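You operate a simulated robot arm through the tools that you are given. There is no shell and no other tool.

The job below is to be done with a simulated two-armed robot. You get a single attempt, and the scene is never put back.

## Task
Take the yellow cell on the white table and put it away on the shelf under the small parts table. Close the blue cover. Put the tin marked "filler" from the green table on the stores shelf marked two and the tin that says "primer" on the sink. Put one of the polish bottles from the small parts table on the oak board. Put the blue pad stack on the plywood workbench. Put the green tape measure on the plywood workbench away on the stores shelf marked three. Do these in any order. Set down upright: yellow cell, tin, polish bottle, blue pad stack, green tape measure.
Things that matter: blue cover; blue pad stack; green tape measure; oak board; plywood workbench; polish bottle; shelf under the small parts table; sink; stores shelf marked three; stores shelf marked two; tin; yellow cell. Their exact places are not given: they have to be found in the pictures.

Only the result counts: the job must be done as asked and must still hold three seconds after the hand-in. Knocking over, shifting, dropping, spilling or breaking anything else fails it. A push-on lid holds only when it is set on centred and level and pressed home; a screw cap is set on level and turned clockwise until tight.

## Robot
Two 7-joint arms with two-finger parallel grippers on one trunk, on a base that moves. Base frame: it is fixed to the floor where the robot stands at the start and does not move with it; the origin is under the middle of the robot, x ahead of it, y to its left, z up. Readings come in mm, rad, newtons and seconds.
The left shoulder is at the start at [110, 169, 1486], the right one opposite. With the tool pointing down near the work surface each hand reaches from about 380 to 720 mm from the robot's upright axis, wherever it stands, measured 20 degrees to its own side. Places, roughly: blue cover [1500, -1400, 900]; blue pad stack (6x4x5 cm) [1700, -2700, 400]; green tape measure [0, -2250, 750]; oak board [2000, -2250, 750]; plywood workbench [100, -3000, 800]; polish bottle [2000, -2750, 750]; shelf under the small parts table [2000, -2700, 400]; sink (34x24 cm) [400, 1300, 740]; stores shelf marked three [1600, -5100, 1000]; stores shelf marked two [1600, -5100, 600]; tin [2250, -1250, 750]; yellow cell [1250, -1500, 750]. Payload 1.57 kg a hand.
Tool frame (each hand has its own): the origin (TCP) lies between the finger pads and is the grasp point; the fingertips stand 30 mm ahead of it; z points along the fingers, y is the line along which they close. Largest opening 80 mm; finger width 17, thickness 12; the body of the gripper, 40 by 82 mm, starts 80 mm behind the TCP.
Orientation is told as [roll, pitch, yaw] about the base's x, y, z axes, in that order, counted from this pose: with the fingers straight down and closing along the base's y, the tool's x points along the base's -x, its y along +y and its z along -z.

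## Interface
- The arms move only by the tool drive_tool. It takes "left_motion", "right_motion" or both (then of equal length, played together; a hand with none holds still); each is a list that holds one entry, the list of rows, each a list of 7 numbers: the shift along the tool's x, y, z in mm, then the turn, a rotation vector about the tool's x, y, z in rad, then the closure, from 0 (fully open) to 1 (shut). In form: [[[x, y, z, ax, ay, az, jaw], ...]]. A call has 1 to 20 rows; each row is the pose to reach, as a shift and turn from the pose commanded when the call began, along the tool's axes at that moment. A row lasts 0.2 s, in which the tool goes at most 50 mm and 0.15 rad; a call with a longer step from one row to the next is refused whole, and so is a gripper value outside its range. A pose out of reach is approached as far as the arm can. The call stops where the force on the tool passes 40 N (or 10 N more than at its start, if that is more) or the arm is blocked; 0.2 s more then pass. Each finger travels about 72 mm/s and halts on what it meets, pressing with about 42 N; the grip force reading is that of the motor and also rises with nothing between the fingers. The clock runs only during rows and for 0.2 s after the last one: add rows that repeat a pose to give the fingers time. The reply holds the time, the measured pose of the TCP, the force on the tool along the base axes, the opening and the grip force, in the units named above and with some noise, with the torque about the TCP (base axes, N m) and any sound that the robot's microphone picked up, and new pictures: "views" is both (left out), scene, wrist or none (wrist: the cameras of the hands that moved).
- Cameras (640 x 400 px; columns grow to the right, rows downward): "scene" is now at [157.5, 15.4, 1671.5]; the picture's right is [0.18, -0.98, 0.00], its down [-0.73, -0.14, -0.67] and it looks along [0.65, 0.12, -0.75] (base axes); focal length 265 px, centre (320, 200). "left" rides on the left gripper at [72, 7, -122] in its tool frame; the picture's right is [-0.09, 1.00, 0.00], its down [-0.84, -0.08, -0.54] and it looks along [-0.54, -0.05, 0.84] (tool axes); focal length 238 px, centre (320, 200). "right" rides on the right gripper at [72, -7, -122] in its tool frame; the picture's right is [0.09, 1.00, 0.00], its down [-0.84, 0.08, -0.54] and it looks along [-0.54, 0.05, 0.84] (tool axes); focal length 238 px, centre (320, 200).
- slide_trunk(by): slides the trunk up (or, below 0, down) by that many mm; the arms and the scene camera ride with it, the base frame stays. It gives what a move gives, with no picture.
- base_move(legs): drives the robot by 1 to 6 legs, each [ahead, left, turn to the left] in mm, mm and rad, along the robot's own axes; the way and the turn of a leg run together, so that a leg with both is an arc; at most 1500 mm and 3.142 rad a leg. The arms and the cameras ride along, it lands a little off, and it stops where it bumps. It gives what a move gives, and a new picture of the scene camera.
- turn_head(pan, tilt): turns the head with the scene camera to pan (to the left, within 1.501 rad either way) and tilt (down, from -0.506 to 1.204), counted from straight ahead of the robot. It gives what a move gives, and a new picture of the scene camera.
- probe_pixels(camera, pixels): for up to 12 pixels [column, row] of the newest picture of that camera ("zoom" is the newest enlarged one), the place [x, y, z] in the base frame of the surface seen there, good to about 2 mm. It takes no simulated time.
- enlarge(camera, box): a new picture of the part [left, top, right, bottom] of that camera's present view, enlarged. It takes no simulated time.
- hand_in(): hands the job in; it is judged then, once.

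Open the grippers and draw the arms clear of the work before you hand the job in, unless the task says otherwise.

The tools are called after "Call:" as a command line: name --argument value ..., lists and objects as JSON in quotes. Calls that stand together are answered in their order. drive_tool: Moves the arms, as the interface text tells. Its arguments: {"type":"object","properties":{"left_motion":{"type":"array","items":{"type":"array","items":{"type":"array","items":{"type":"number"}}}},"right_motion":{"type":"array","items":{"type":"array","items":{"type":"array","items":{"type":"number"}}}},"views":{"type":"string","enum":["both","scene","wrist","none"]}},"required":[]} The other tools are called the same way: slide_trunk (by) moves the trunk up or down; base_move (legs) drives the base; turn_head (pan, tilt) turns the head that bears the scene camera; probe_pixels (camera, pixels) gives the place of the surface under pixels of a picture; enlarge (camera, box) takes an enlarged picture of a part of a camera's view; hand_in () hands the job in.

At the start:

```text
time: 0.0
left_tool_pos: [643.1, 304.6, 983.4]
left_tool_rot: [-0.001, 0.0, 0.0]
left_force: [-0.5, 0.2, -0.2]
left_wrist_torque: [0.0, -0.01, 0.02]
left_width: 80.1
left_grip_force: 0.0
right_tool_pos: [643.6, -302.6, 982.7]
right_tool_rot: [0.002, 0.0, -0.002]
right_force: [-0.3, 0.8, -0.3]
right_wrist_torque: [-0.01, -0.02, -0.01]
right_width: 80.1
right_grip_force: 0.0
trunk travel left (down, up): [-800.0, 90.0]
robot x, y, heading: [3.3, 0.8, 0.002]
head pan, tilt (commanded): [0.183, 0.843]
```

scene: 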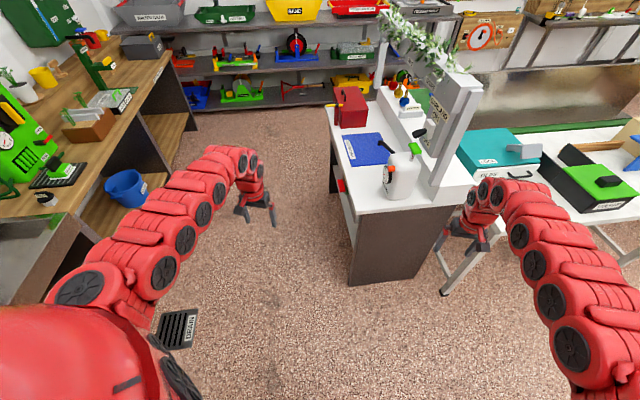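
right: 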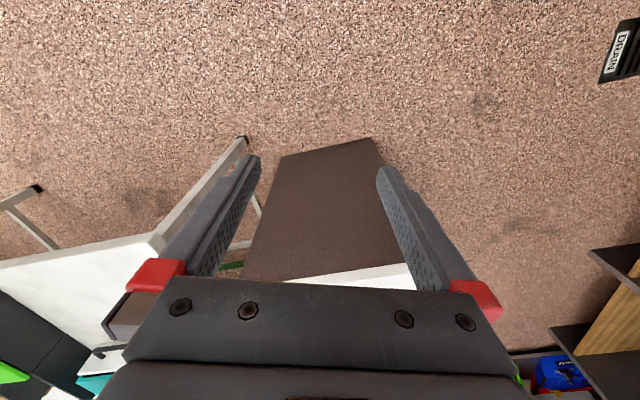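
left: 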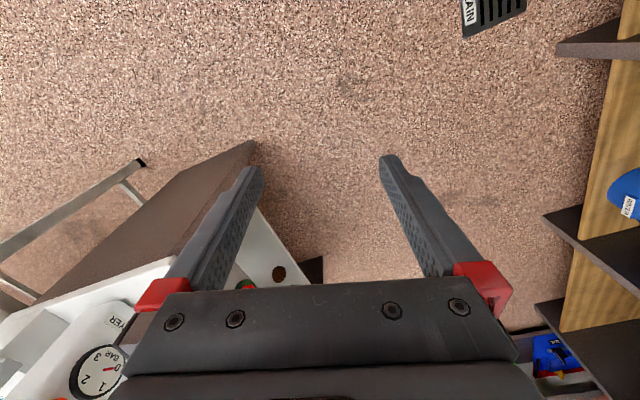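

The scene shows a wood bench to the left, a white table ahead-right, and other tables to the right. I turn the head to survey the right side first.

Call:
turn_head --pan -0.7 --tilt 0.5

```text
time: 1.2
left_tool_pos: [642.7, 303.7, 983.0]
left_tool_rot: [0.0, 0.0, 0.002]
left_force: [-0.2, -0.5, -0.3]
left_wrist_torque: [-0.05, -0.01, 0.03]
left_width: 79.8
left_grip_force: 0.1
right_tool_pos: [644.5, -302.7, 983.4]
right_tool_rot: [0.0, -0.001, -0.001]
right_force: [0.6, -0.6, 0.3]
right_wrist_torque: [0.0, 0.0, 0.0]
right_width: 80.4
right_grip_force: 0.0
trunk travel left (down, up): [-800.0, 90.0]
robot x, y, heading: [1.4, -0.9, -0.001]
head pan, tilt (commanded): [-0.7, 0.499]
```

scene: 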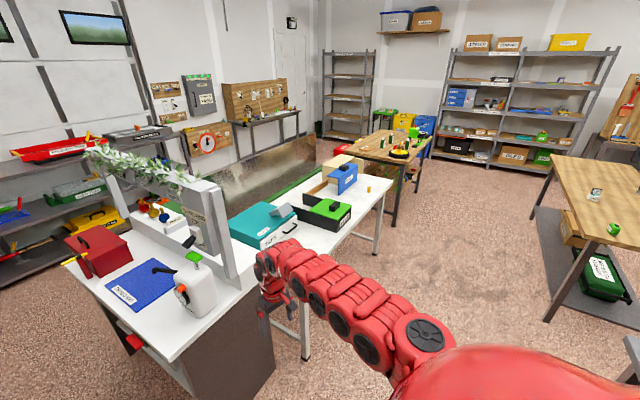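

The view shows the white table at (310,220), another small table at (390,145), shelves at back. I enlarge several areas.

Call:
enlarge --camera "scene" --box '[220, 130, 420, 255]'

Call:
enlarge --camera "scene" --box '[310, 90, 470, 190]'

Call:
enlarge --camera "scene" --box '[420, 20, 640, 180]'

Call:
enlarge --camera "scene" --box '[520, 130, 640, 340]'

Call:
enlarge --camera "scene" --box '[60, 130, 260, 330]'

```text
3.20 times, centred on (320, 192) of scene
```

zoom: 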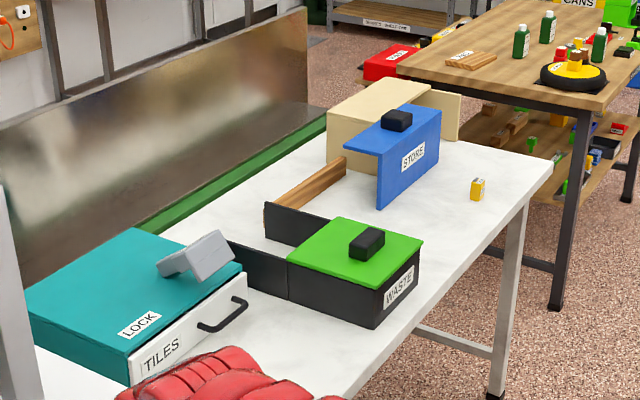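

```text
4.00 times, centred on (390, 140) of scene
```

zoom: 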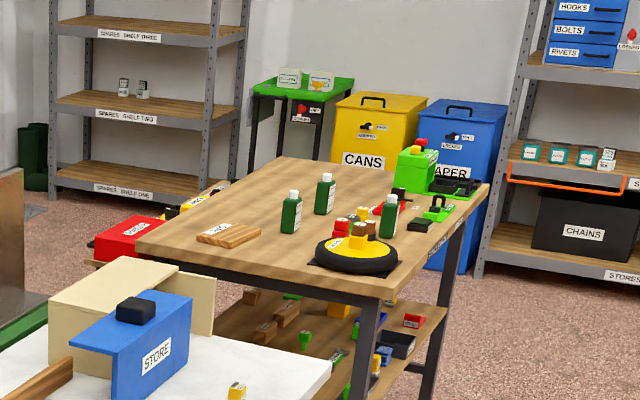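

```text
2.50 times, centred on (530, 100) of scene
```

zoom: 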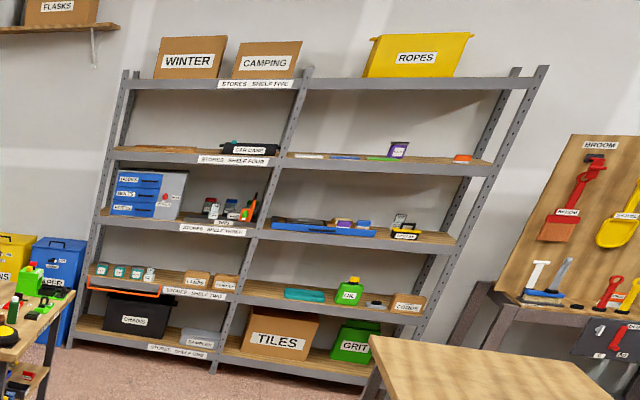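

```text
1.90 times, centred on (580, 235) of scene
```

zoom: 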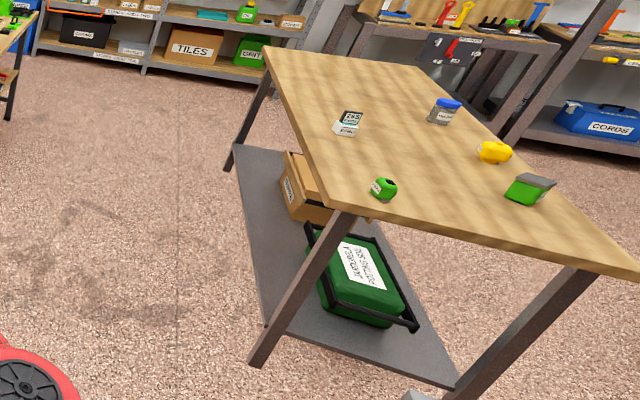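

```text
2.00 times, centred on (160, 230) of scene
```

zoom: 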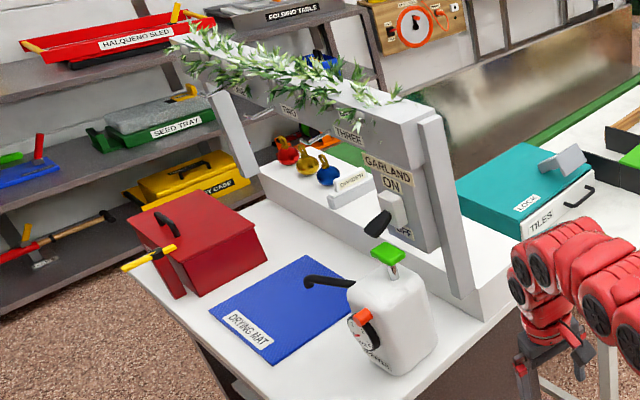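

The white table, the small parts table with polish bottles, stores shelving and plywood workbench are all visible. I probe key points for a map.

Call:
probe_pixels --camera "scene" --pixels '[[369, 189], [346, 178], [390, 178], [240, 235], [385, 225], [280, 205], [260, 170], [318, 168], [383, 142], [392, 143], [404, 148], [367, 148]]'

Call:
probe_pixels --camera "scene" --pixels '[[613, 229], [595, 194], [555, 158], [550, 175], [640, 200], [460, 80], [500, 82], [545, 80], [585, 85], [470, 136], [520, 138], [560, 140]]'

```text
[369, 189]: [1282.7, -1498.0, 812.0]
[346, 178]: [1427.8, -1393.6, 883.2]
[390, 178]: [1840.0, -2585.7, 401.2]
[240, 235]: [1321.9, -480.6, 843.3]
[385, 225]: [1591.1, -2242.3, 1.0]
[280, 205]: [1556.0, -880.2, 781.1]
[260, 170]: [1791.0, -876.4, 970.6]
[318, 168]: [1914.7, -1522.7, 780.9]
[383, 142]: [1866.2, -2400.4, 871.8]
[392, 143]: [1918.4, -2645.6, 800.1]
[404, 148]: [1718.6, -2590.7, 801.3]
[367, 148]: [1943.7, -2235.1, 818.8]
```

```text
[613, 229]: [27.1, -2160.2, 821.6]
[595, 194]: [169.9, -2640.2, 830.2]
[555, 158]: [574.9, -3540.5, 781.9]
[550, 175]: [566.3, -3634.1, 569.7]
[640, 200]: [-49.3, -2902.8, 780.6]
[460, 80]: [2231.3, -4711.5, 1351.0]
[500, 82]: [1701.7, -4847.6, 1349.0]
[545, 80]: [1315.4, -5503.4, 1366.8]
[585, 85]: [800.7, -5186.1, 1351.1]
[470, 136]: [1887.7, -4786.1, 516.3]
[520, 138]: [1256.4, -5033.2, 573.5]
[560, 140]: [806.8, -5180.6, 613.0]
```

Now I look left, toward the sink at about [400,1300].

Call:
turn_head --pan 1.2 --tilt 0.6

Call:
enlarge --camera "scene" --box '[100, 130, 420, 400]'

Call:
turn_head --pan -1.45 --tilt 0.5

```text
time: 3.1
left_tool_pos: [643.3, 303.6, 984.3]
left_tool_rot: [-0.001, 0.0, 0.0]
left_force: [0.9, 0.1, -0.1]
left_wrist_torque: [0.02, 0.01, 0.0]
left_width: 80.2
left_grip_force: 0.1
right_tool_pos: [644.7, -302.5, 984.9]
right_tool_rot: [0.002, 0.001, -0.003]
right_force: [-0.2, -0.2, 0.5]
right_wrist_torque: [0.03, 0.04, -0.03]
right_width: 80.0
right_grip_force: 0.1
trunk travel left (down, up): [-800.0, 90.0]
robot x, y, heading: [-1.4, 0.4, 0.002]
head pan, tilt (commanded): [1.201, 0.6]
```

scene: 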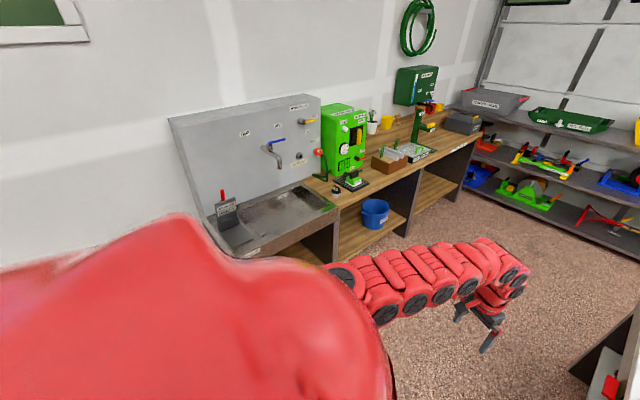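

```text
1.48 times, centred on (260, 265) of scene
```

zoom: 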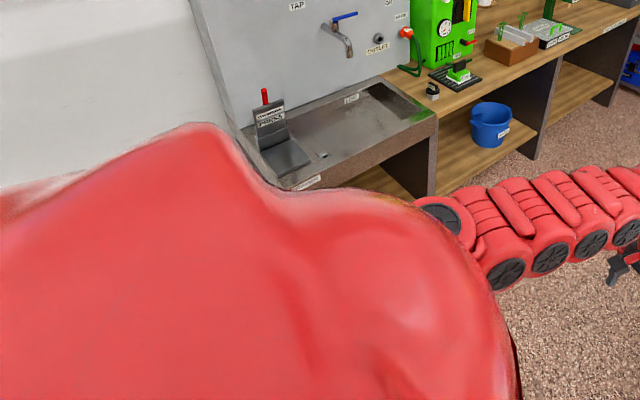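

```text
time: 5.4
left_tool_pos: [642.6, 302.7, 983.6]
left_tool_rot: [0.0, -0.001, -0.001]
left_force: [-0.7, 0.3, -0.7]
left_wrist_torque: [0.01, 0.05, 0.02]
left_width: 80.3
left_grip_force: 0.0
right_tool_pos: [644.5, -302.9, 984.5]
right_tool_rot: [0.001, -0.001, -0.004]
right_force: [0.6, 0.2, 0.3]
right_wrist_torque: [-0.01, 0.01, 0.01]
right_width: 79.9
right_grip_force: 0.0
trunk travel left (down, up): [-800.0, 90.0]
robot x, y, heading: [1.4, 0.9, -0.002]
head pan, tilt (commanded): [-1.45, 0.499]
```

scene: 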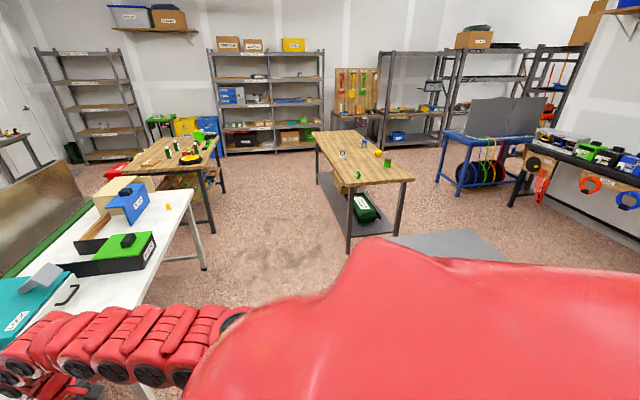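

This view shows the whole right-hand half. I probe table corners and floor positions to build a map.

Call:
probe_pixels --camera "scene" --pixels '[[193, 193], [204, 270], [150, 300], [315, 132], [348, 130], [410, 178], [345, 187], [349, 250], [205, 172], [210, 233], [220, 140], [160, 205]]'

Call:
probe_pixels --camera "scene" --pixels '[[358, 175], [343, 155], [388, 162], [378, 152], [168, 205], [120, 200], [140, 195], [30, 260], [50, 160], [10, 250], [90, 215], [420, 240]]'

Call:
enlarge --camera "scene" --box '[80, 90, 240, 190]'

Call:
enlarge --camera "scene" --box '[200, 30, 340, 160]'

Call:
enlarge --camera "scene" --box '[300, 110, 440, 240]'

```text
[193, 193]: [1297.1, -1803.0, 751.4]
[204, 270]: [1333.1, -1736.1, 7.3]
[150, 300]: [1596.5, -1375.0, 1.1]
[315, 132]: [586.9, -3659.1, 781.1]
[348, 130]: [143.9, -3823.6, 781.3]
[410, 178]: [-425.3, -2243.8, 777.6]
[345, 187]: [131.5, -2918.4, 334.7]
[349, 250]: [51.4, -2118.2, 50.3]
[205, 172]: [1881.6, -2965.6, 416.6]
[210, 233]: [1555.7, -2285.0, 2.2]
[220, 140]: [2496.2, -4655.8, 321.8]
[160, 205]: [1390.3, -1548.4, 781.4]
```

```text
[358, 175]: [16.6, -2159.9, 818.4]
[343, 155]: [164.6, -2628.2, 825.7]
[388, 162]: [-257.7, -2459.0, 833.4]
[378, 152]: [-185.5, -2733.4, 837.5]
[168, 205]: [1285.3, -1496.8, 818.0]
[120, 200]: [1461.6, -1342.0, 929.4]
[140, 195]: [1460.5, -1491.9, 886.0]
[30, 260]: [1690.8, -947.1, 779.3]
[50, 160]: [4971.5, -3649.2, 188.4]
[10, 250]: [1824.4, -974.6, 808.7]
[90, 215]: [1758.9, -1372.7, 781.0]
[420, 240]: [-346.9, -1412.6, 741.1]
```

```text
4.00 times, centred on (160, 140) of scene
```

zoom: 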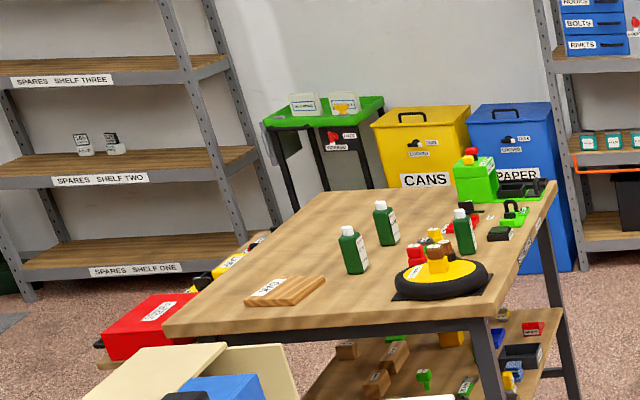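

```text
3.08 times, centred on (270, 95) of scene
```

zoom: 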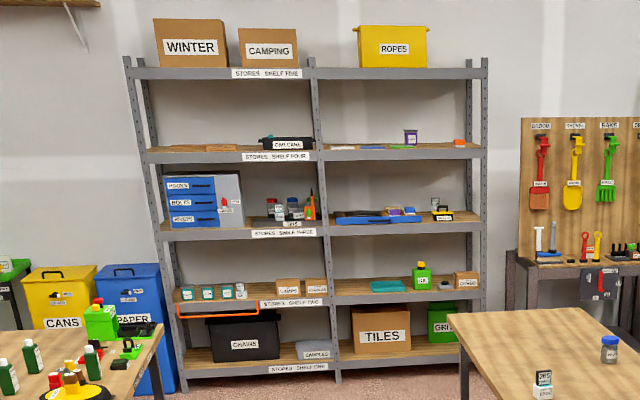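

```text
3.08 times, centred on (370, 175) of scene
```

zoom: 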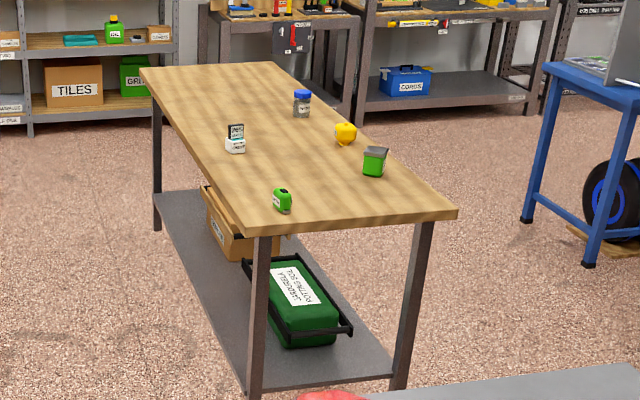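

The map is taking shape. I look ahead-right and down to check the clearance around the near (garland) table before driving.

Call:
turn_head --pan -0.4 --tilt 0.9

Call:
probe_pixels --camera "scene" --pixels '[[60, 180], [170, 190], [100, 250], [200, 250], [250, 150], [300, 150], [350, 120], [400, 150], [150, 100], [300, 250], [500, 150], [560, 200]]'

```text
time: 6.7
left_tool_pos: [643.7, 303.8, 982.3]
left_tool_rot: [0.0, -0.001, 0.0]
left_force: [0.4, 0.1, -0.5]
left_wrist_torque: [0.0, 0.0, 0.01]
left_width: 79.8
left_grip_force: 0.0
right_tool_pos: [644.2, -303.4, 983.7]
right_tool_rot: [-0.001, 0.002, -0.003]
right_force: [0.0, 0.0, 0.1]
right_wrist_torque: [0.04, 0.01, 0.01]
right_width: 80.0
right_grip_force: 0.1
trunk travel left (down, up): [-800.0, 90.0]
robot x, y, heading: [0.1, -4.0, -0.002]
head pan, tilt (commanded): [-0.4, 0.901]
```

scene: 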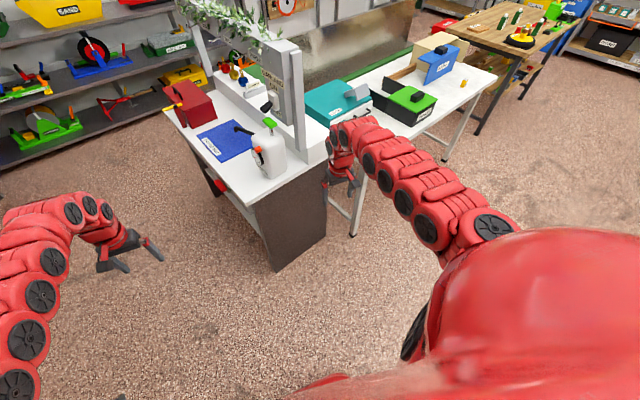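

```text
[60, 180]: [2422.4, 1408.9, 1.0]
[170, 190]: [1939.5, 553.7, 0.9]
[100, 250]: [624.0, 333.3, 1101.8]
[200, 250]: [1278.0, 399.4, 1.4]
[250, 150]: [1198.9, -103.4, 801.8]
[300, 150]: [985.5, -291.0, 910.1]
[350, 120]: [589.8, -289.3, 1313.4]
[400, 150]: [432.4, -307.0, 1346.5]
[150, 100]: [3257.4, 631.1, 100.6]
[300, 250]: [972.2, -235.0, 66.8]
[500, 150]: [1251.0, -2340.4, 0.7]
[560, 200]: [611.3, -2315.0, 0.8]
```

The garland table's corner is at about (972,-235), 1 m away, so turning in place is clear. I turn right and drive between the white table and the workbench.

Call:
base_move --legs '[[0, 0, -1.25], [1150, 0, 0]]'

Call:
turn_head --pan 0.9 --tilt 0.7

```text
time: 15.7
left_tool_pos: [861.2, -1604.8, 984.4]
left_tool_rot: [-0.001, 0.0, -1.247]
left_force: [0.6, -0.1, 0.1]
left_wrist_torque: [0.0, -0.01, -0.01]
left_width: 80.0
left_grip_force: 0.1
right_tool_pos: [286.8, -1797.4, 983.6]
right_tool_rot: [0.0, -0.001, -1.249]
right_force: [0.0, 0.6, -0.2]
right_wrist_torque: [0.01, -0.01, 0.01]
right_width: 80.2
right_grip_force: 0.0
trunk travel left (down, up): [-800.0, 90.0]
robot x, y, heading: [368.6, -1092.9, -1.249]
head pan, tilt (commanded): [-0.4, 0.901]
```

scene: 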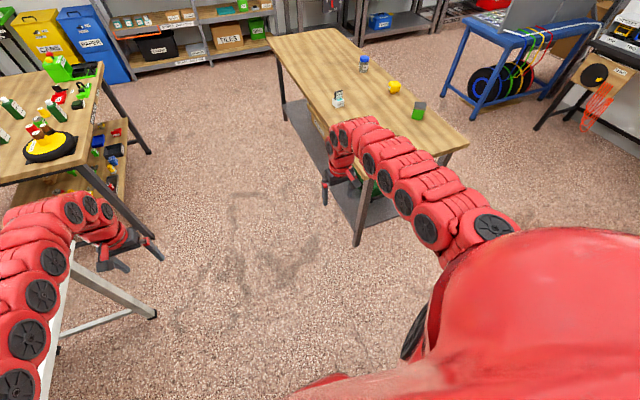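

```text
time: 17.1
left_tool_pos: [860.8, -1604.3, 984.0]
left_tool_rot: [-0.001, -0.001, -1.247]
left_force: [-0.4, -0.1, -0.4]
left_wrist_torque: [-0.02, 0.0, 0.01]
left_width: 79.8
left_grip_force: 0.0
right_tool_pos: [286.2, -1796.8, 983.8]
right_tool_rot: [-0.001, 0.001, -1.248]
right_force: [-0.4, 0.9, 0.7]
right_wrist_torque: [0.0, -0.02, 0.01]
right_width: 80.0
right_grip_force: 0.0
trunk travel left (down, up): [-800.0, 90.0]
robot x, y, heading: [369.2, -1091.4, -1.249]
head pan, tilt (commanded): [0.901, 0.7]
```

scene: 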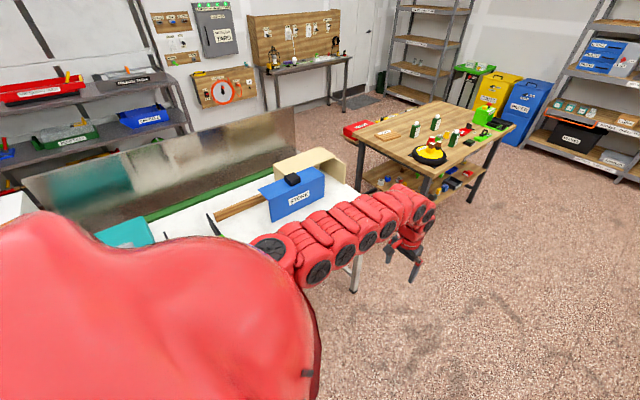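

I see the white table and mirror panel. I raise the trunk, move on and turn to face the white table.

Call:
slide_trunk --by 85

Call:
base_move --legs '[[330, 0, 0], [0, 0, 1.25]]'

Call:
turn_head --pan 0.0 --tilt 0.7

```text
time: 18.4
left_tool_pos: [860.8, -1605.2, 1068.8]
left_tool_rot: [0.0, -0.001, -1.248]
left_force: [0.9, -0.2, -0.9]
left_wrist_torque: [0.0, 0.02, -0.01]
left_width: 80.1
left_grip_force: 0.0
right_tool_pos: [286.4, -1795.7, 1068.4]
right_tool_rot: [-0.001, 0.0, -1.25]
right_force: [-0.4, -0.5, -0.7]
right_wrist_torque: [0.01, 0.02, 0.01]
right_width: 80.2
right_grip_force: 0.1
trunk travel left (down, up): [-885.0, 5.0]
robot x, y, heading: [366.4, -1092.7, -1.247]
head pan, tilt (commanded): [0.901, 0.7]
```

```text
time: 23.7
left_tool_pos: [1116.4, -1099.0, 1068.5]
left_tool_rot: [0.001, 0.0, 0.007]
left_force: [0.1, 0.0, 1.0]
left_wrist_torque: [0.0, -0.01, 0.01]
left_width: 80.2
left_grip_force: 0.0
right_tool_pos: [1121.4, -1705.6, 1068.9]
right_tool_rot: [0.001, 0.001, 0.007]
right_force: [-0.2, 1.3, -0.1]
right_wrist_torque: [0.01, 0.0, -0.02]
right_width: 80.0
right_grip_force: 0.0
trunk travel left (down, up): [-885.0, 5.0]
robot x, y, heading: [473.9, -1405.5, 0.006]
head pan, tilt (commanded): [0.901, 0.7]
```

scene: 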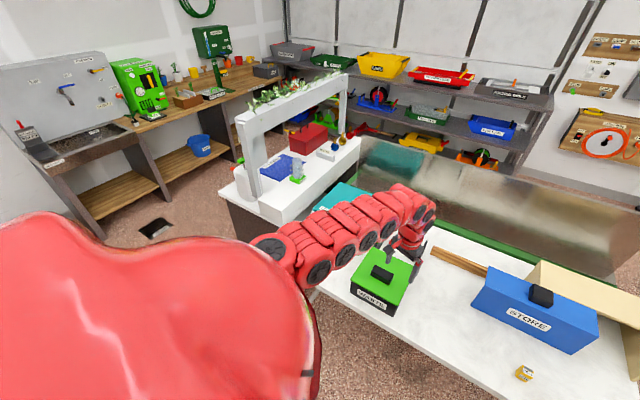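

```text
time: 24.9
left_tool_pos: [1116.0, -1100.0, 1068.9]
left_tool_rot: [0.0, -0.001, 0.007]
left_force: [-0.1, 0.3, -0.5]
left_wrist_torque: [0.02, -0.01, -0.01]
left_width: 80.0
left_grip_force: 0.1
right_tool_pos: [1120.4, -1705.1, 1068.7]
right_tool_rot: [0.0, 0.001, 0.009]
right_force: [-0.7, -1.2, -0.5]
right_wrist_torque: [-0.04, -0.03, 0.01]
right_width: 80.1
right_grip_force: 0.2
trunk travel left (down, up): [-885.0, 5.0]
robot x, y, heading: [476.4, -1408.3, 0.004]
head pan, tilt (commanded): [0.0, 0.7]
```

scene: 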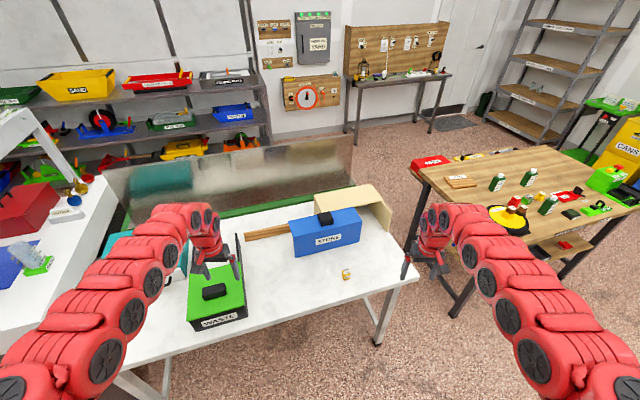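

Call:
enlarge --camera "scene" --box '[180, 160, 420, 340]'

Call:
enlarge --camera "scene" --box '[270, 170, 410, 290]'

```text
2.22 times, centred on (300, 250) of scene
```

zoom: 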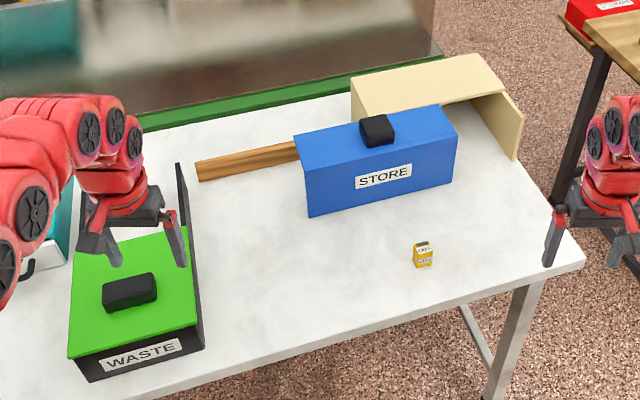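

```text
3.33 times, centred on (340, 230) of scene
```

zoom: 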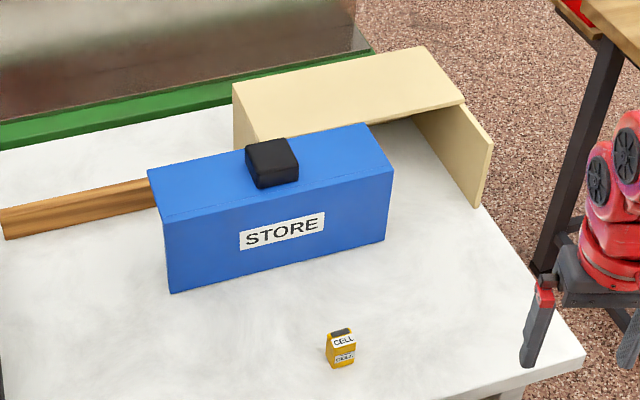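

The blue STORE cover appears slid to the left along the box with a wood rail. I probe its geometry.

Call:
probe_pixels --camera "zoom" --pixels '[[152, 180], [365, 128], [391, 170], [165, 220], [170, 288], [383, 238], [240, 95], [420, 52], [460, 100], [490, 140], [478, 200], [260, 130]]'

Call:
probe_pixels --camera "zoom" --pixels '[[5, 215], [10, 232], [140, 205], [270, 155], [270, 180], [250, 150], [295, 160], [340, 338], [340, 350], [410, 150], [440, 170], [420, 120]]'

```text
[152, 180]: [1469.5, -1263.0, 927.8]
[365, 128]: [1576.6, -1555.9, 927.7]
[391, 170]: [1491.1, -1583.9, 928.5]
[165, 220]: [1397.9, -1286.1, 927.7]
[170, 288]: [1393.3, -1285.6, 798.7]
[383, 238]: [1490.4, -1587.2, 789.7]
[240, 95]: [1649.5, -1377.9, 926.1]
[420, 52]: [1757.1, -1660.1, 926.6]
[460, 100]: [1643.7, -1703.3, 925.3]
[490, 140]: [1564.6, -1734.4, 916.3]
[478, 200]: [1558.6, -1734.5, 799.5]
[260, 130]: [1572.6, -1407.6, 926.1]
```

```text
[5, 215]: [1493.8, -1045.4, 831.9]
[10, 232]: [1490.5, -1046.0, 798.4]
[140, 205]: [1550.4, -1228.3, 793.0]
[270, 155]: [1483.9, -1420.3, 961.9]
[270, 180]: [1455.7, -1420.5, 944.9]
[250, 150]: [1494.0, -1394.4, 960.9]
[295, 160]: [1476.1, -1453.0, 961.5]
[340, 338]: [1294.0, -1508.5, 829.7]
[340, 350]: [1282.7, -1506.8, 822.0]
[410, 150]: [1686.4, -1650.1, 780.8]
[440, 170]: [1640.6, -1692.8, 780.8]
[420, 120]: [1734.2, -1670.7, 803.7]
```

The cover's edges run along direction (0.31,-0.95). I look through both wrist cameras for another angle on the box.

Call:
enlarge --camera "right" --box '[0, 0, 640, 400]'

Call:
enlarge --camera "left" --box '[0, 0, 640, 400]'

```text
1.00 times, centred on (320, 200) of right (not enlarged: the box is as wide or as high as the picture)
```

zoom: 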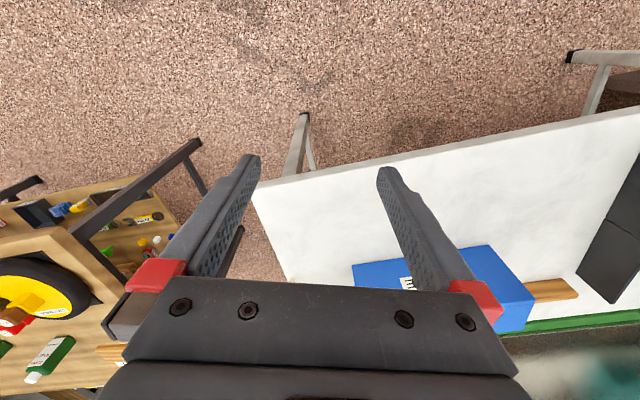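

```text
1.00 times, centred on (320, 200) of left (not enlarged: the box is as wide or as high as the picture)
```

zoom: 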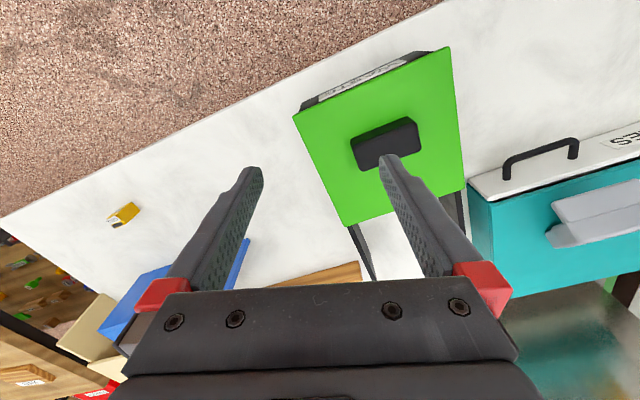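

The wrist views are limited. I probe more of the scene view to find aisle widths around the white, green and small parts tables.

Call:
probe_pixels --camera "scene" --pixels '[[413, 168], [457, 317], [415, 275], [378, 340], [352, 140], [352, 180], [108, 178], [300, 120], [350, 125], [445, 125], [520, 143], [250, 195]]'

Call:
probe_pixels --camera "scene" --pixels '[[380, 170], [370, 150], [400, 140], [270, 150], [240, 140], [430, 165], [500, 220], [395, 300], [560, 330], [460, 180], [495, 185], [520, 180]]'

```text
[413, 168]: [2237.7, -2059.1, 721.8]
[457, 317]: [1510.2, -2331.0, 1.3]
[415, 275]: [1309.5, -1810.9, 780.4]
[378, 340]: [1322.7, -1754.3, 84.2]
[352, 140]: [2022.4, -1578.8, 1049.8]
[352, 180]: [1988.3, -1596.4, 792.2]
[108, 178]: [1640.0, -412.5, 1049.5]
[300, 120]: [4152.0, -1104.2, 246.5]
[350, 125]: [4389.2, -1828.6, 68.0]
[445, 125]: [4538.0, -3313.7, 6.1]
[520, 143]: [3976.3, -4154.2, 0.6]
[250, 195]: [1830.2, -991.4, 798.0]
```

```text
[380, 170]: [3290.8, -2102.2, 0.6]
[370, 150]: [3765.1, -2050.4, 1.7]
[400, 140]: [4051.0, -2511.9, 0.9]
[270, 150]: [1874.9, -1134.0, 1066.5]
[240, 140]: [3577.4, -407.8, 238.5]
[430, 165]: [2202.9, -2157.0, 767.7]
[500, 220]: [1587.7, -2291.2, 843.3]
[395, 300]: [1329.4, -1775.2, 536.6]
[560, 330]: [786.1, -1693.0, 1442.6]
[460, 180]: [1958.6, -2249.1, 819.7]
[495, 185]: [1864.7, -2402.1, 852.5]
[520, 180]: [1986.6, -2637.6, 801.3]
```

The gap between white table and small parts table is only ~550 mm, so I'll go around for the green table. Now I look closely at the yellow cell.

Call:
enlarge --camera "scene" --box '[320, 255, 376, 290]'

Call:
enlarge --camera "left" --box '[90, 190, 154, 230]'

```text
11.43 times, centred on (348, 272) of scene
```

zoom: 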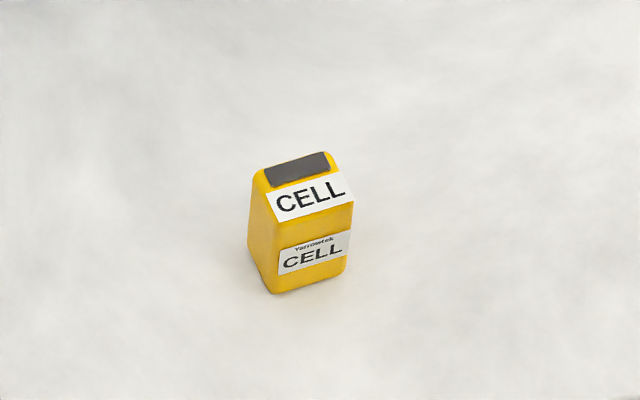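

```text
10.00 times, centred on (122, 210) of left
```

zoom: 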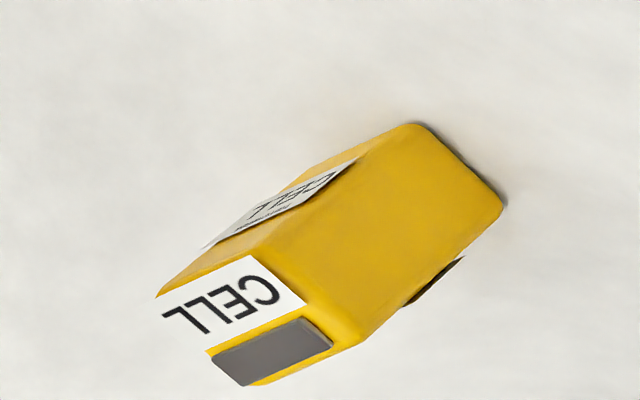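

I probe the corners of the cell's top and base in this enlarged left-camera picture to get its size and yaw.

Call:
probe_pixels --camera "zoom" --pixels '[[165, 295], [250, 262], [330, 335], [250, 375], [360, 300], [490, 200], [420, 130], [300, 200], [420, 180], [500, 230], [340, 160], [260, 240]]'

```text
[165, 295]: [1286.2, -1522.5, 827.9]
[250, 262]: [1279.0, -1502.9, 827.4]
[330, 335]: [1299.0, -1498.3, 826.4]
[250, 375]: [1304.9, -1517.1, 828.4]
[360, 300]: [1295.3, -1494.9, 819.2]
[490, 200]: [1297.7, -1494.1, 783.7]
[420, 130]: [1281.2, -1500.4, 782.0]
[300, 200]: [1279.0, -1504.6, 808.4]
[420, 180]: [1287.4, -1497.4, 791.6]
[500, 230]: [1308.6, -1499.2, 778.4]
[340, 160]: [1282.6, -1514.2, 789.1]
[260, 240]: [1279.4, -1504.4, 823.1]
```

The cell is about 25x25x48 mm, centred near (1293,-1509), aligned with the table (~0.31 rad). I drive closer and square up to the table with the hands held high.

Call:
base_move --legs '[[150, -72, 0], [0, 0, 0.306]]'

Call:
enlarge --camera "scene" --box '[200, 150, 520, 350]'

```text
time: 27.3
left_tool_pos: [1143.8, -992.2, 1069.3]
left_tool_rot: [0.0, 0.0, 0.312]
left_force: [0.0, 0.4, 0.3]
left_wrist_torque: [0.0, -0.02, 0.04]
left_width: 79.9
left_grip_force: 0.1
right_tool_pos: [1330.5, -1568.8, 1068.9]
right_tool_rot: [0.0, 0.001, 0.309]
right_force: [0.0, -0.4, -0.2]
right_wrist_torque: [0.01, 0.02, -0.02]
right_width: 80.1
right_grip_force: 0.0
trunk travel left (down, up): [-885.0, 5.0]
robot x, y, heading: [626.7, -1475.5, 0.312]
head pan, tilt (commanded): [0.0, 0.7]
```

scene: 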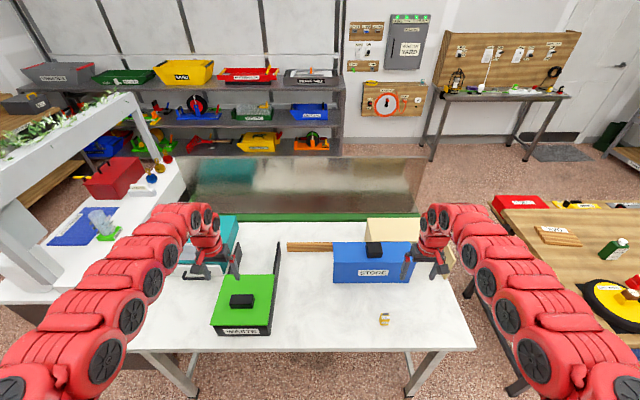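

```text
2.00 times, centred on (360, 250) of scene
```

zoom: 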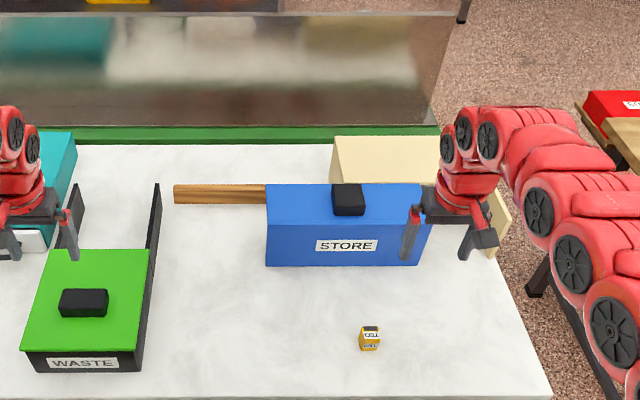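

Viewed square on, the blue cover straddles a wood rail running left and the cream store's opening is to its right. I swing the right hand out to the right and yaw it so its camera looks into the opening.

Call:
drive_tool --right_motion '[[[0, -45, 0, 0, 0, -0.14, 0], [0, -90, 0, 0, 0, -0.28, 0], [0, -135, 0, 0, 0, -0.42, 0], [0, -180, 0, 0, 0, -0.56, 0], [0, -220, 0, 0, 0, -0.7, 0], [0, -250, 0, 0, 0, -0.84, 0], [0, -250, 0, 0, 0, -0.95, 0]]]' --views "both"

```text
time: 28.9
left_tool_pos: [1143.0, -992.7, 1069.9]
left_tool_rot: [-0.001, -0.001, 0.314]
left_force: [0.3, 0.4, 1.2]
left_wrist_torque: [-0.01, -0.02, 0.01]
left_width: 80.1
left_grip_force: 0.0
right_tool_pos: [1350.3, -1780.0, 1080.2]
right_tool_rot: [-0.001, 0.0, 1.143]
right_force: [-0.3, -0.4, 0.8]
right_wrist_torque: [0.0, 0.0, -0.01]
right_width: 80.2
right_grip_force: 0.0
right hand out of reach, approached as far as the arm can: row 4, 5, 6, 7
trunk travel left (down, up): [-885.0, 5.0]
robot x, y, heading: [624.2, -1480.9, 0.313]
head pan, tilt (commanded): [0.0, 0.7]
```

scene: 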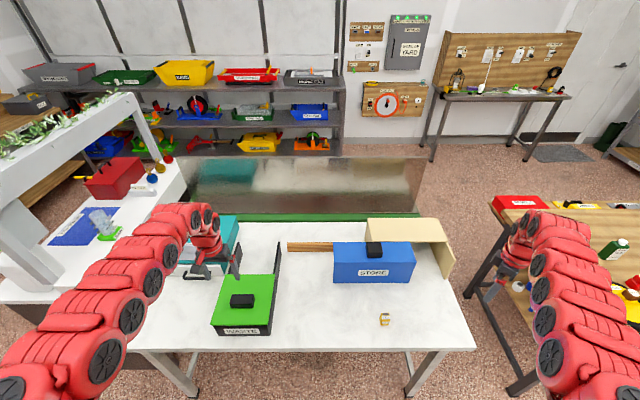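
right: 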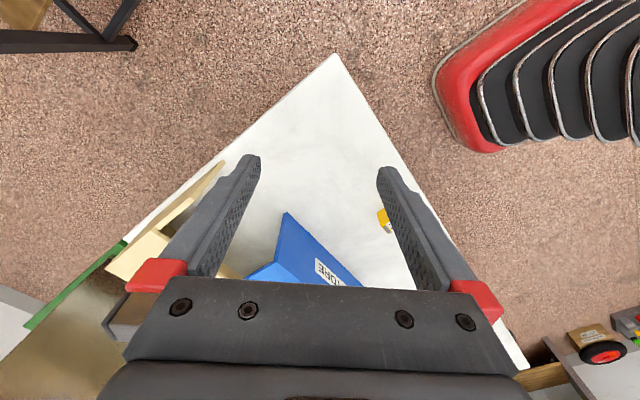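

The right arm is out of the way; I enlarge the STORE in the scene view.

Call:
enlarge --camera "scene" --box '[280, 205, 480, 330]'

Call:
enlarge --camera "right" --box '[100, 150, 400, 320]'

```text
3.20 times, centred on (380, 268) of scene
```

zoom: 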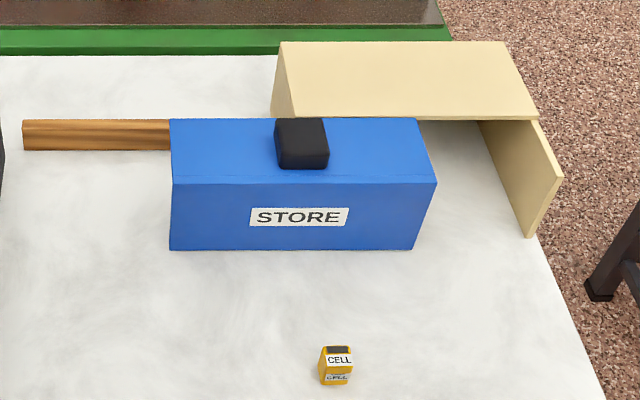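

```text
2.13 times, centred on (250, 235) of right
```

zoom: 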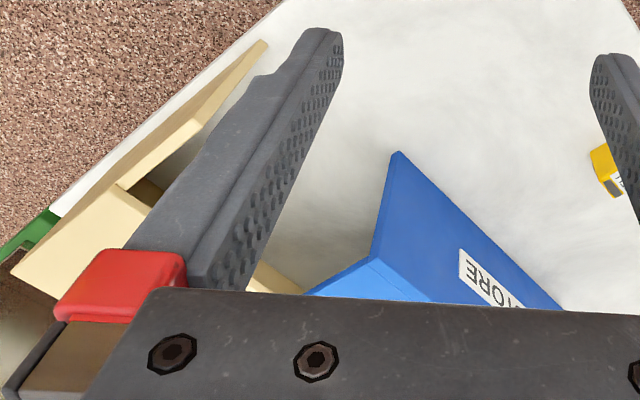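

I probe edge points precisely on this square-on enlargement; first re-enlarge the scene so the zoom picture is the STORE.

Call:
enlarge --camera "scene" --box '[280, 205, 480, 330]'

Call:
probe_pixels --camera "zoom" --pixels '[[180, 121], [410, 121], [430, 181], [176, 183], [284, 114], [530, 116], [545, 125], [560, 175], [530, 233], [410, 247], [172, 247], [480, 125]]'

Call:
probe_pixels --camera "zoom" --pixels '[[25, 122], [165, 122], [25, 148], [165, 148], [284, 45], [500, 45], [302, 130], [302, 155], [280, 125], [326, 125], [490, 130], [524, 222]]'

```text
3.20 times, centred on (380, 268) of scene
```

zoom: 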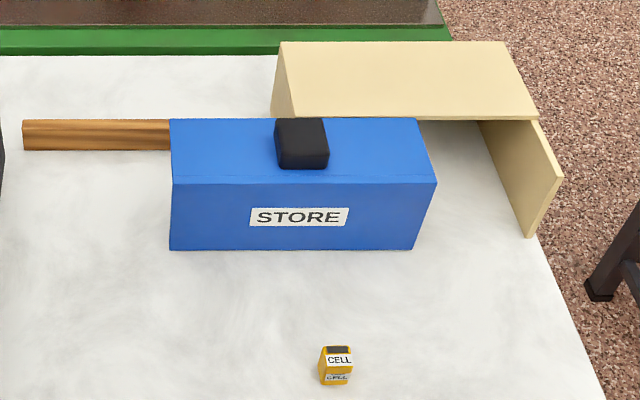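

```text
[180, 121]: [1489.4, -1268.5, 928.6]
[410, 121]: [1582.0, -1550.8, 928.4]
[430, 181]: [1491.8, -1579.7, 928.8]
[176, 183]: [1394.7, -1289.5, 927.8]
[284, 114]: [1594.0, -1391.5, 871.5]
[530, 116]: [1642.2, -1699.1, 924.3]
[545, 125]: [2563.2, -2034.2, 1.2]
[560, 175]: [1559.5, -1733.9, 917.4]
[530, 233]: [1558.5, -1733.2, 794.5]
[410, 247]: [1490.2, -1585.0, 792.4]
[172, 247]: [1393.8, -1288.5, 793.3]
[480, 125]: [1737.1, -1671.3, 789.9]
```

```text
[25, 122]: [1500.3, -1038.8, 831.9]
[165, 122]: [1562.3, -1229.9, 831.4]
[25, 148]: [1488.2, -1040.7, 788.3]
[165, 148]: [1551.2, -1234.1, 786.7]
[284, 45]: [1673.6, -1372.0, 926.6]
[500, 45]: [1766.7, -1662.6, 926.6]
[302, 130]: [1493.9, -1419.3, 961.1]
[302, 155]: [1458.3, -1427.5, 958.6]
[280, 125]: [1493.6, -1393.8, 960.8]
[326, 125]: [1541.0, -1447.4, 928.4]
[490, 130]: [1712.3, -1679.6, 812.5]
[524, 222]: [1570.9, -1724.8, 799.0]
```

Geometry is clear: the cover (312 mm long) must slide right along its length about 155 mm to meet the right wall; its knob at ~(1490,-1421) is graspable. I bring both hands back and up before lowering the trunk and driving nearer.

Call:
drive_tool --left_motion '[[[20, 0, -30, 0, 0, 0, 0], [40, 0, -60, 0, 0, 0, 0], [60, 0, -90, 0, 0, 0, 0], [80, 0, -120, 0, 0, 0, 0], [100, 0, -150, 0, 0, 0, 0], [120, 0, -180, 0, 0, 0, 0], [130, 0, -200, 0, 0, 0, 0]]]' --right_motion '[[[-22, 28, -28, 0, 0, 0.119, 0], [-45, 56, -57, 0, 0, 0.237, 0], [-67, 85, -86, 0, 0, 0.356, 0], [-90, 113, -114, 0, 0, 0.474, 0], [-112, 141, -143, 0, 0, 0.593, 0], [-135, 170, -171, 0, 0, 0.711, 0], [-157, 198, -200, 0, 0, 0.83, 0]]]' --views "none"

```text
time: 30.5
left_tool_pos: [1080.2, -964.8, 1302.3]
left_tool_rot: [-0.005, 0.005, 0.31]
left_force: [0.0, 0.3, 0.6]
left_wrist_torque: [0.0, -0.04, 0.01]
left_width: 79.9
left_grip_force: 0.0
left hand out of reach, approached as far as the arm can: row 2, 3, 4, 5, 6, 7
right_tool_pos: [1320.3, -1536.8, 1148.6]
right_tool_rot: [-0.015, 0.002, 0.447]
right_force: [-0.7, 0.1, -0.4]
right_wrist_torque: [-0.04, 0.0, -0.03]
right_width: 79.9
right_grip_force: 0.0
right hand out of reach, approached as far as the arm can: row 3, 4, 5, 6, 7
trunk travel left (down, up): [-885.0, 5.0]
robot x, y, heading: [624.5, -1478.2, 0.31]
head pan, tilt (commanded): [0.0, 0.7]
```

Hands are constrained at this height, so I lower the trunk by 150 mm (right fingertips will still be ~170 mm above the cell).

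Call:
slide_trunk --by -150

Call:
drive_tool --right_motion '[[[25, 0, -15, 0, 0, 0.045, 0], [50, 0, -30, 0, 0, 0.09, 0], [75, 0, -45, 0, 0, 0.13, 0], [100, 0, -60, 0, 0, 0.13, 0], [100, 0, -60, 0, 0, 0.13, 0]]]' --views "none"

```text
time: 32.2
left_tool_pos: [1078.5, -967.3, 1152.3]
left_tool_rot: [-0.003, 0.004, 0.313]
left_force: [-0.4, 0.0, 0.2]
left_wrist_torque: [0.01, -0.02, 0.01]
left_width: 79.8
left_grip_force: 0.1
right_tool_pos: [1320.2, -1537.8, 998.2]
right_tool_rot: [-0.012, -0.002, 0.449]
right_force: [0.3, -0.6, -0.3]
right_wrist_torque: [-0.01, 0.0, 0.0]
right_width: 80.0
right_grip_force: 0.1
trunk travel left (down, up): [-735.0, 155.0]
robot x, y, heading: [626.4, -1481.3, 0.312]
head pan, tilt (commanded): [0.0, 0.7]
```

```text
time: 33.4
left_tool_pos: [1078.2, -966.7, 1152.9]
left_tool_rot: [-0.002, 0.003, 0.313]
left_force: [-0.8, 0.4, -0.1]
left_wrist_torque: [0.01, 0.0, 0.0]
left_width: 79.9
left_grip_force: 0.0
right_tool_pos: [1302.1, -1551.0, 971.4]
right_tool_rot: [-0.013, 0.0, 0.384]
right_force: [1.2, 0.8, -0.2]
right_wrist_torque: [0.0, 0.0, -0.01]
right_width: 80.2
right_grip_force: 0.0
right hand out of reach, approached as far as the arm can: row 1, 2, 3, 4, 5
trunk travel left (down, up): [-735.0, 155.0]
robot x, y, heading: [623.5, -1482.3, 0.314]
head pan, tilt (commanded): [0.0, 0.7]
```

The right arm isn't following well; I take a look at its posture.

Call:
turn_head --pan -0.3 --tilt 0.8

```text
time: 34.2
left_tool_pos: [1078.4, -966.3, 1153.0]
left_tool_rot: [-0.001, 0.002, 0.312]
left_force: [-0.7, -0.2, -0.1]
left_wrist_torque: [0.03, 0.01, -0.04]
left_width: 79.9
left_grip_force: 0.0
right_tool_pos: [1301.2, -1551.0, 971.7]
right_tool_rot: [-0.013, 0.002, 0.385]
right_force: [-0.6, -0.8, -0.4]
right_wrist_torque: [-0.03, -0.01, 0.0]
right_width: 79.9
right_grip_force: 0.0
trunk travel left (down, up): [-735.0, 155.0]
robot x, y, heading: [626.4, -1482.1, 0.313]
head pan, tilt (commanded): [-0.3, 0.799]
```

scene: 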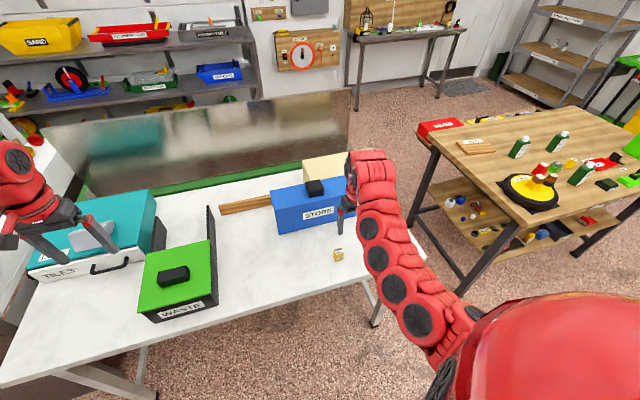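

The posture looks normal. I test a small pure backward move of the right hand.

Call:
drive_tool --right_motion '[[[20, 0, 0, 0, 0, 0, 0], [40, 0, 0, 0, 0, 0, 0], [60, 0, 0, 0, 0, 0, 0], [60, 0, 0, 0, 0, 0, 0]]]' --views "none"

```text
time: 35.2
left_tool_pos: [1080.3, -965.2, 1152.9]
left_tool_rot: [-0.001, 0.005, 0.313]
left_force: [0.9, 0.2, 0.1]
left_wrist_torque: [0.01, -0.01, 0.03]
left_width: 80.2
left_grip_force: 0.0
right_tool_pos: [1280.5, -1565.4, 945.3]
right_tool_rot: [-0.012, 0.0, 0.387]
right_force: [-0.1, -0.2, 0.7]
right_wrist_torque: [-0.01, 0.0, 0.02]
right_width: 80.2
right_grip_force: 0.0
right hand out of reach, approached as far as the arm can: row 1, 2, 3, 4
trunk travel left (down, up): [-735.0, 155.0]
robot x, y, heading: [623.7, -1475.7, 0.31]
head pan, tilt (commanded): [-0.3, 0.799]
```

Moving back forces it down — a joint limit. I restore the yaw and move slightly out/down to relax the arm, then retest.

Call:
drive_tool --right_motion '[[[-10, -30, 0, 0, 0, 0.04, 0], [-20, -60, 0, 0, 0, 0.077, 0], [-30, -90, 0, 0, 0, 0.077, 0], [-40, -100, 0, 0, 0, 0.077, 0], [-40, -100, 0, 0, 0, 0.077, 0]]]' --views "scene"

```text
time: 36.4
left_tool_pos: [1079.6, -966.3, 1153.4]
left_tool_rot: [-0.002, 0.003, 0.314]
left_force: [-0.5, 0.3, -0.9]
left_wrist_torque: [0.03, 0.02, -0.01]
left_width: 80.3
left_grip_force: 0.1
right_tool_pos: [1355.5, -1642.3, 946.9]
right_tool_rot: [-0.01, 0.001, 0.309]
right_force: [1.7, 0.9, -0.1]
right_wrist_torque: [0.0, -0.01, 0.02]
right_width: 80.4
right_grip_force: 0.1
trunk travel left (down, up): [-735.0, 155.0]
robot x, y, heading: [628.0, -1477.1, 0.32]
head pan, tilt (commanded): [-0.3, 0.799]
```

scene: 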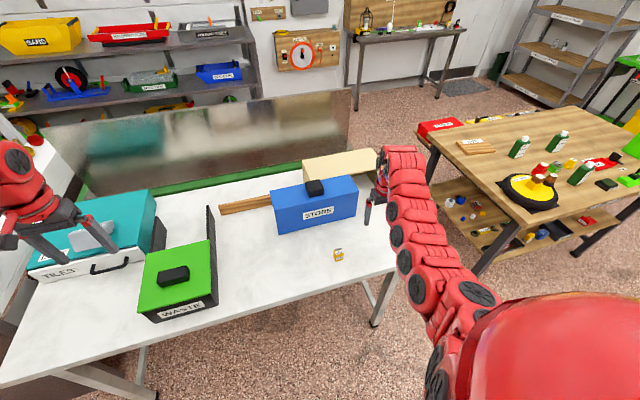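

The right hand is free at (1355,-1642). I'll use the left hand for the cover: I shift the base right 400 mm, then forward 130 mm.

Call:
base_move --legs '[[0, -400, -0.005], [130, 0, 0]]'

Call:
turn_head --pan 0.2 --tilt 0.8

```text
time: 39.8
left_tool_pos: [1326.5, -1309.7, 1154.5]
left_tool_rot: [-0.002, 0.001, 0.308]
left_force: [0.0, -0.5, -0.2]
left_wrist_torque: [0.03, 0.0, 0.02]
left_width: 80.0
left_grip_force: 0.1
right_tool_pos: [1600.5, -1988.3, 948.1]
right_tool_rot: [-0.012, -0.001, 0.306]
right_force: [-0.5, 0.6, -0.3]
right_wrist_torque: [0.0, -0.02, 0.0]
right_width: 80.0
right_grip_force: 0.0
trunk travel left (down, up): [-735.0, 155.0]
robot x, y, heading: [871.6, -1820.2, 0.314]
head pan, tilt (commanded): [-0.3, 0.799]
```

scene: 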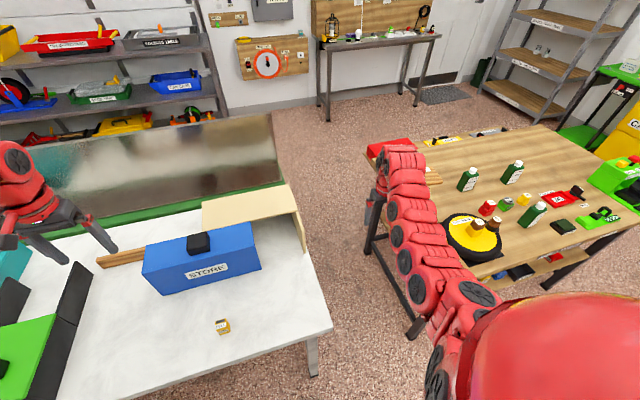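

```text
time: 40.8
left_tool_pos: [1325.6, -1309.2, 1153.0]
left_tool_rot: [0.0, 0.004, 0.309]
left_force: [0.3, -0.3, 1.1]
left_wrist_torque: [0.02, -0.03, 0.01]
left_width: 79.9
left_grip_force: 0.1
right_tool_pos: [1601.8, -1987.5, 947.1]
right_tool_rot: [-0.013, 0.0, 0.306]
right_force: [0.2, 0.1, 0.2]
right_wrist_torque: [-0.01, -0.02, -0.03]
right_width: 80.1
right_grip_force: 0.1
trunk travel left (down, up): [-735.0, 155.0]
robot x, y, heading: [869.7, -1819.0, 0.312]
head pan, tilt (commanded): [0.201, 0.799]
```

scene: 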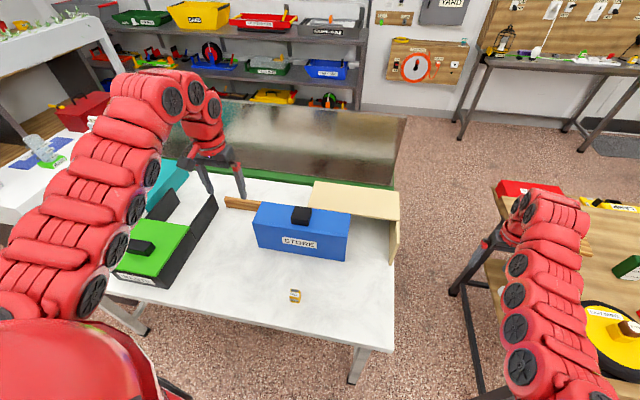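

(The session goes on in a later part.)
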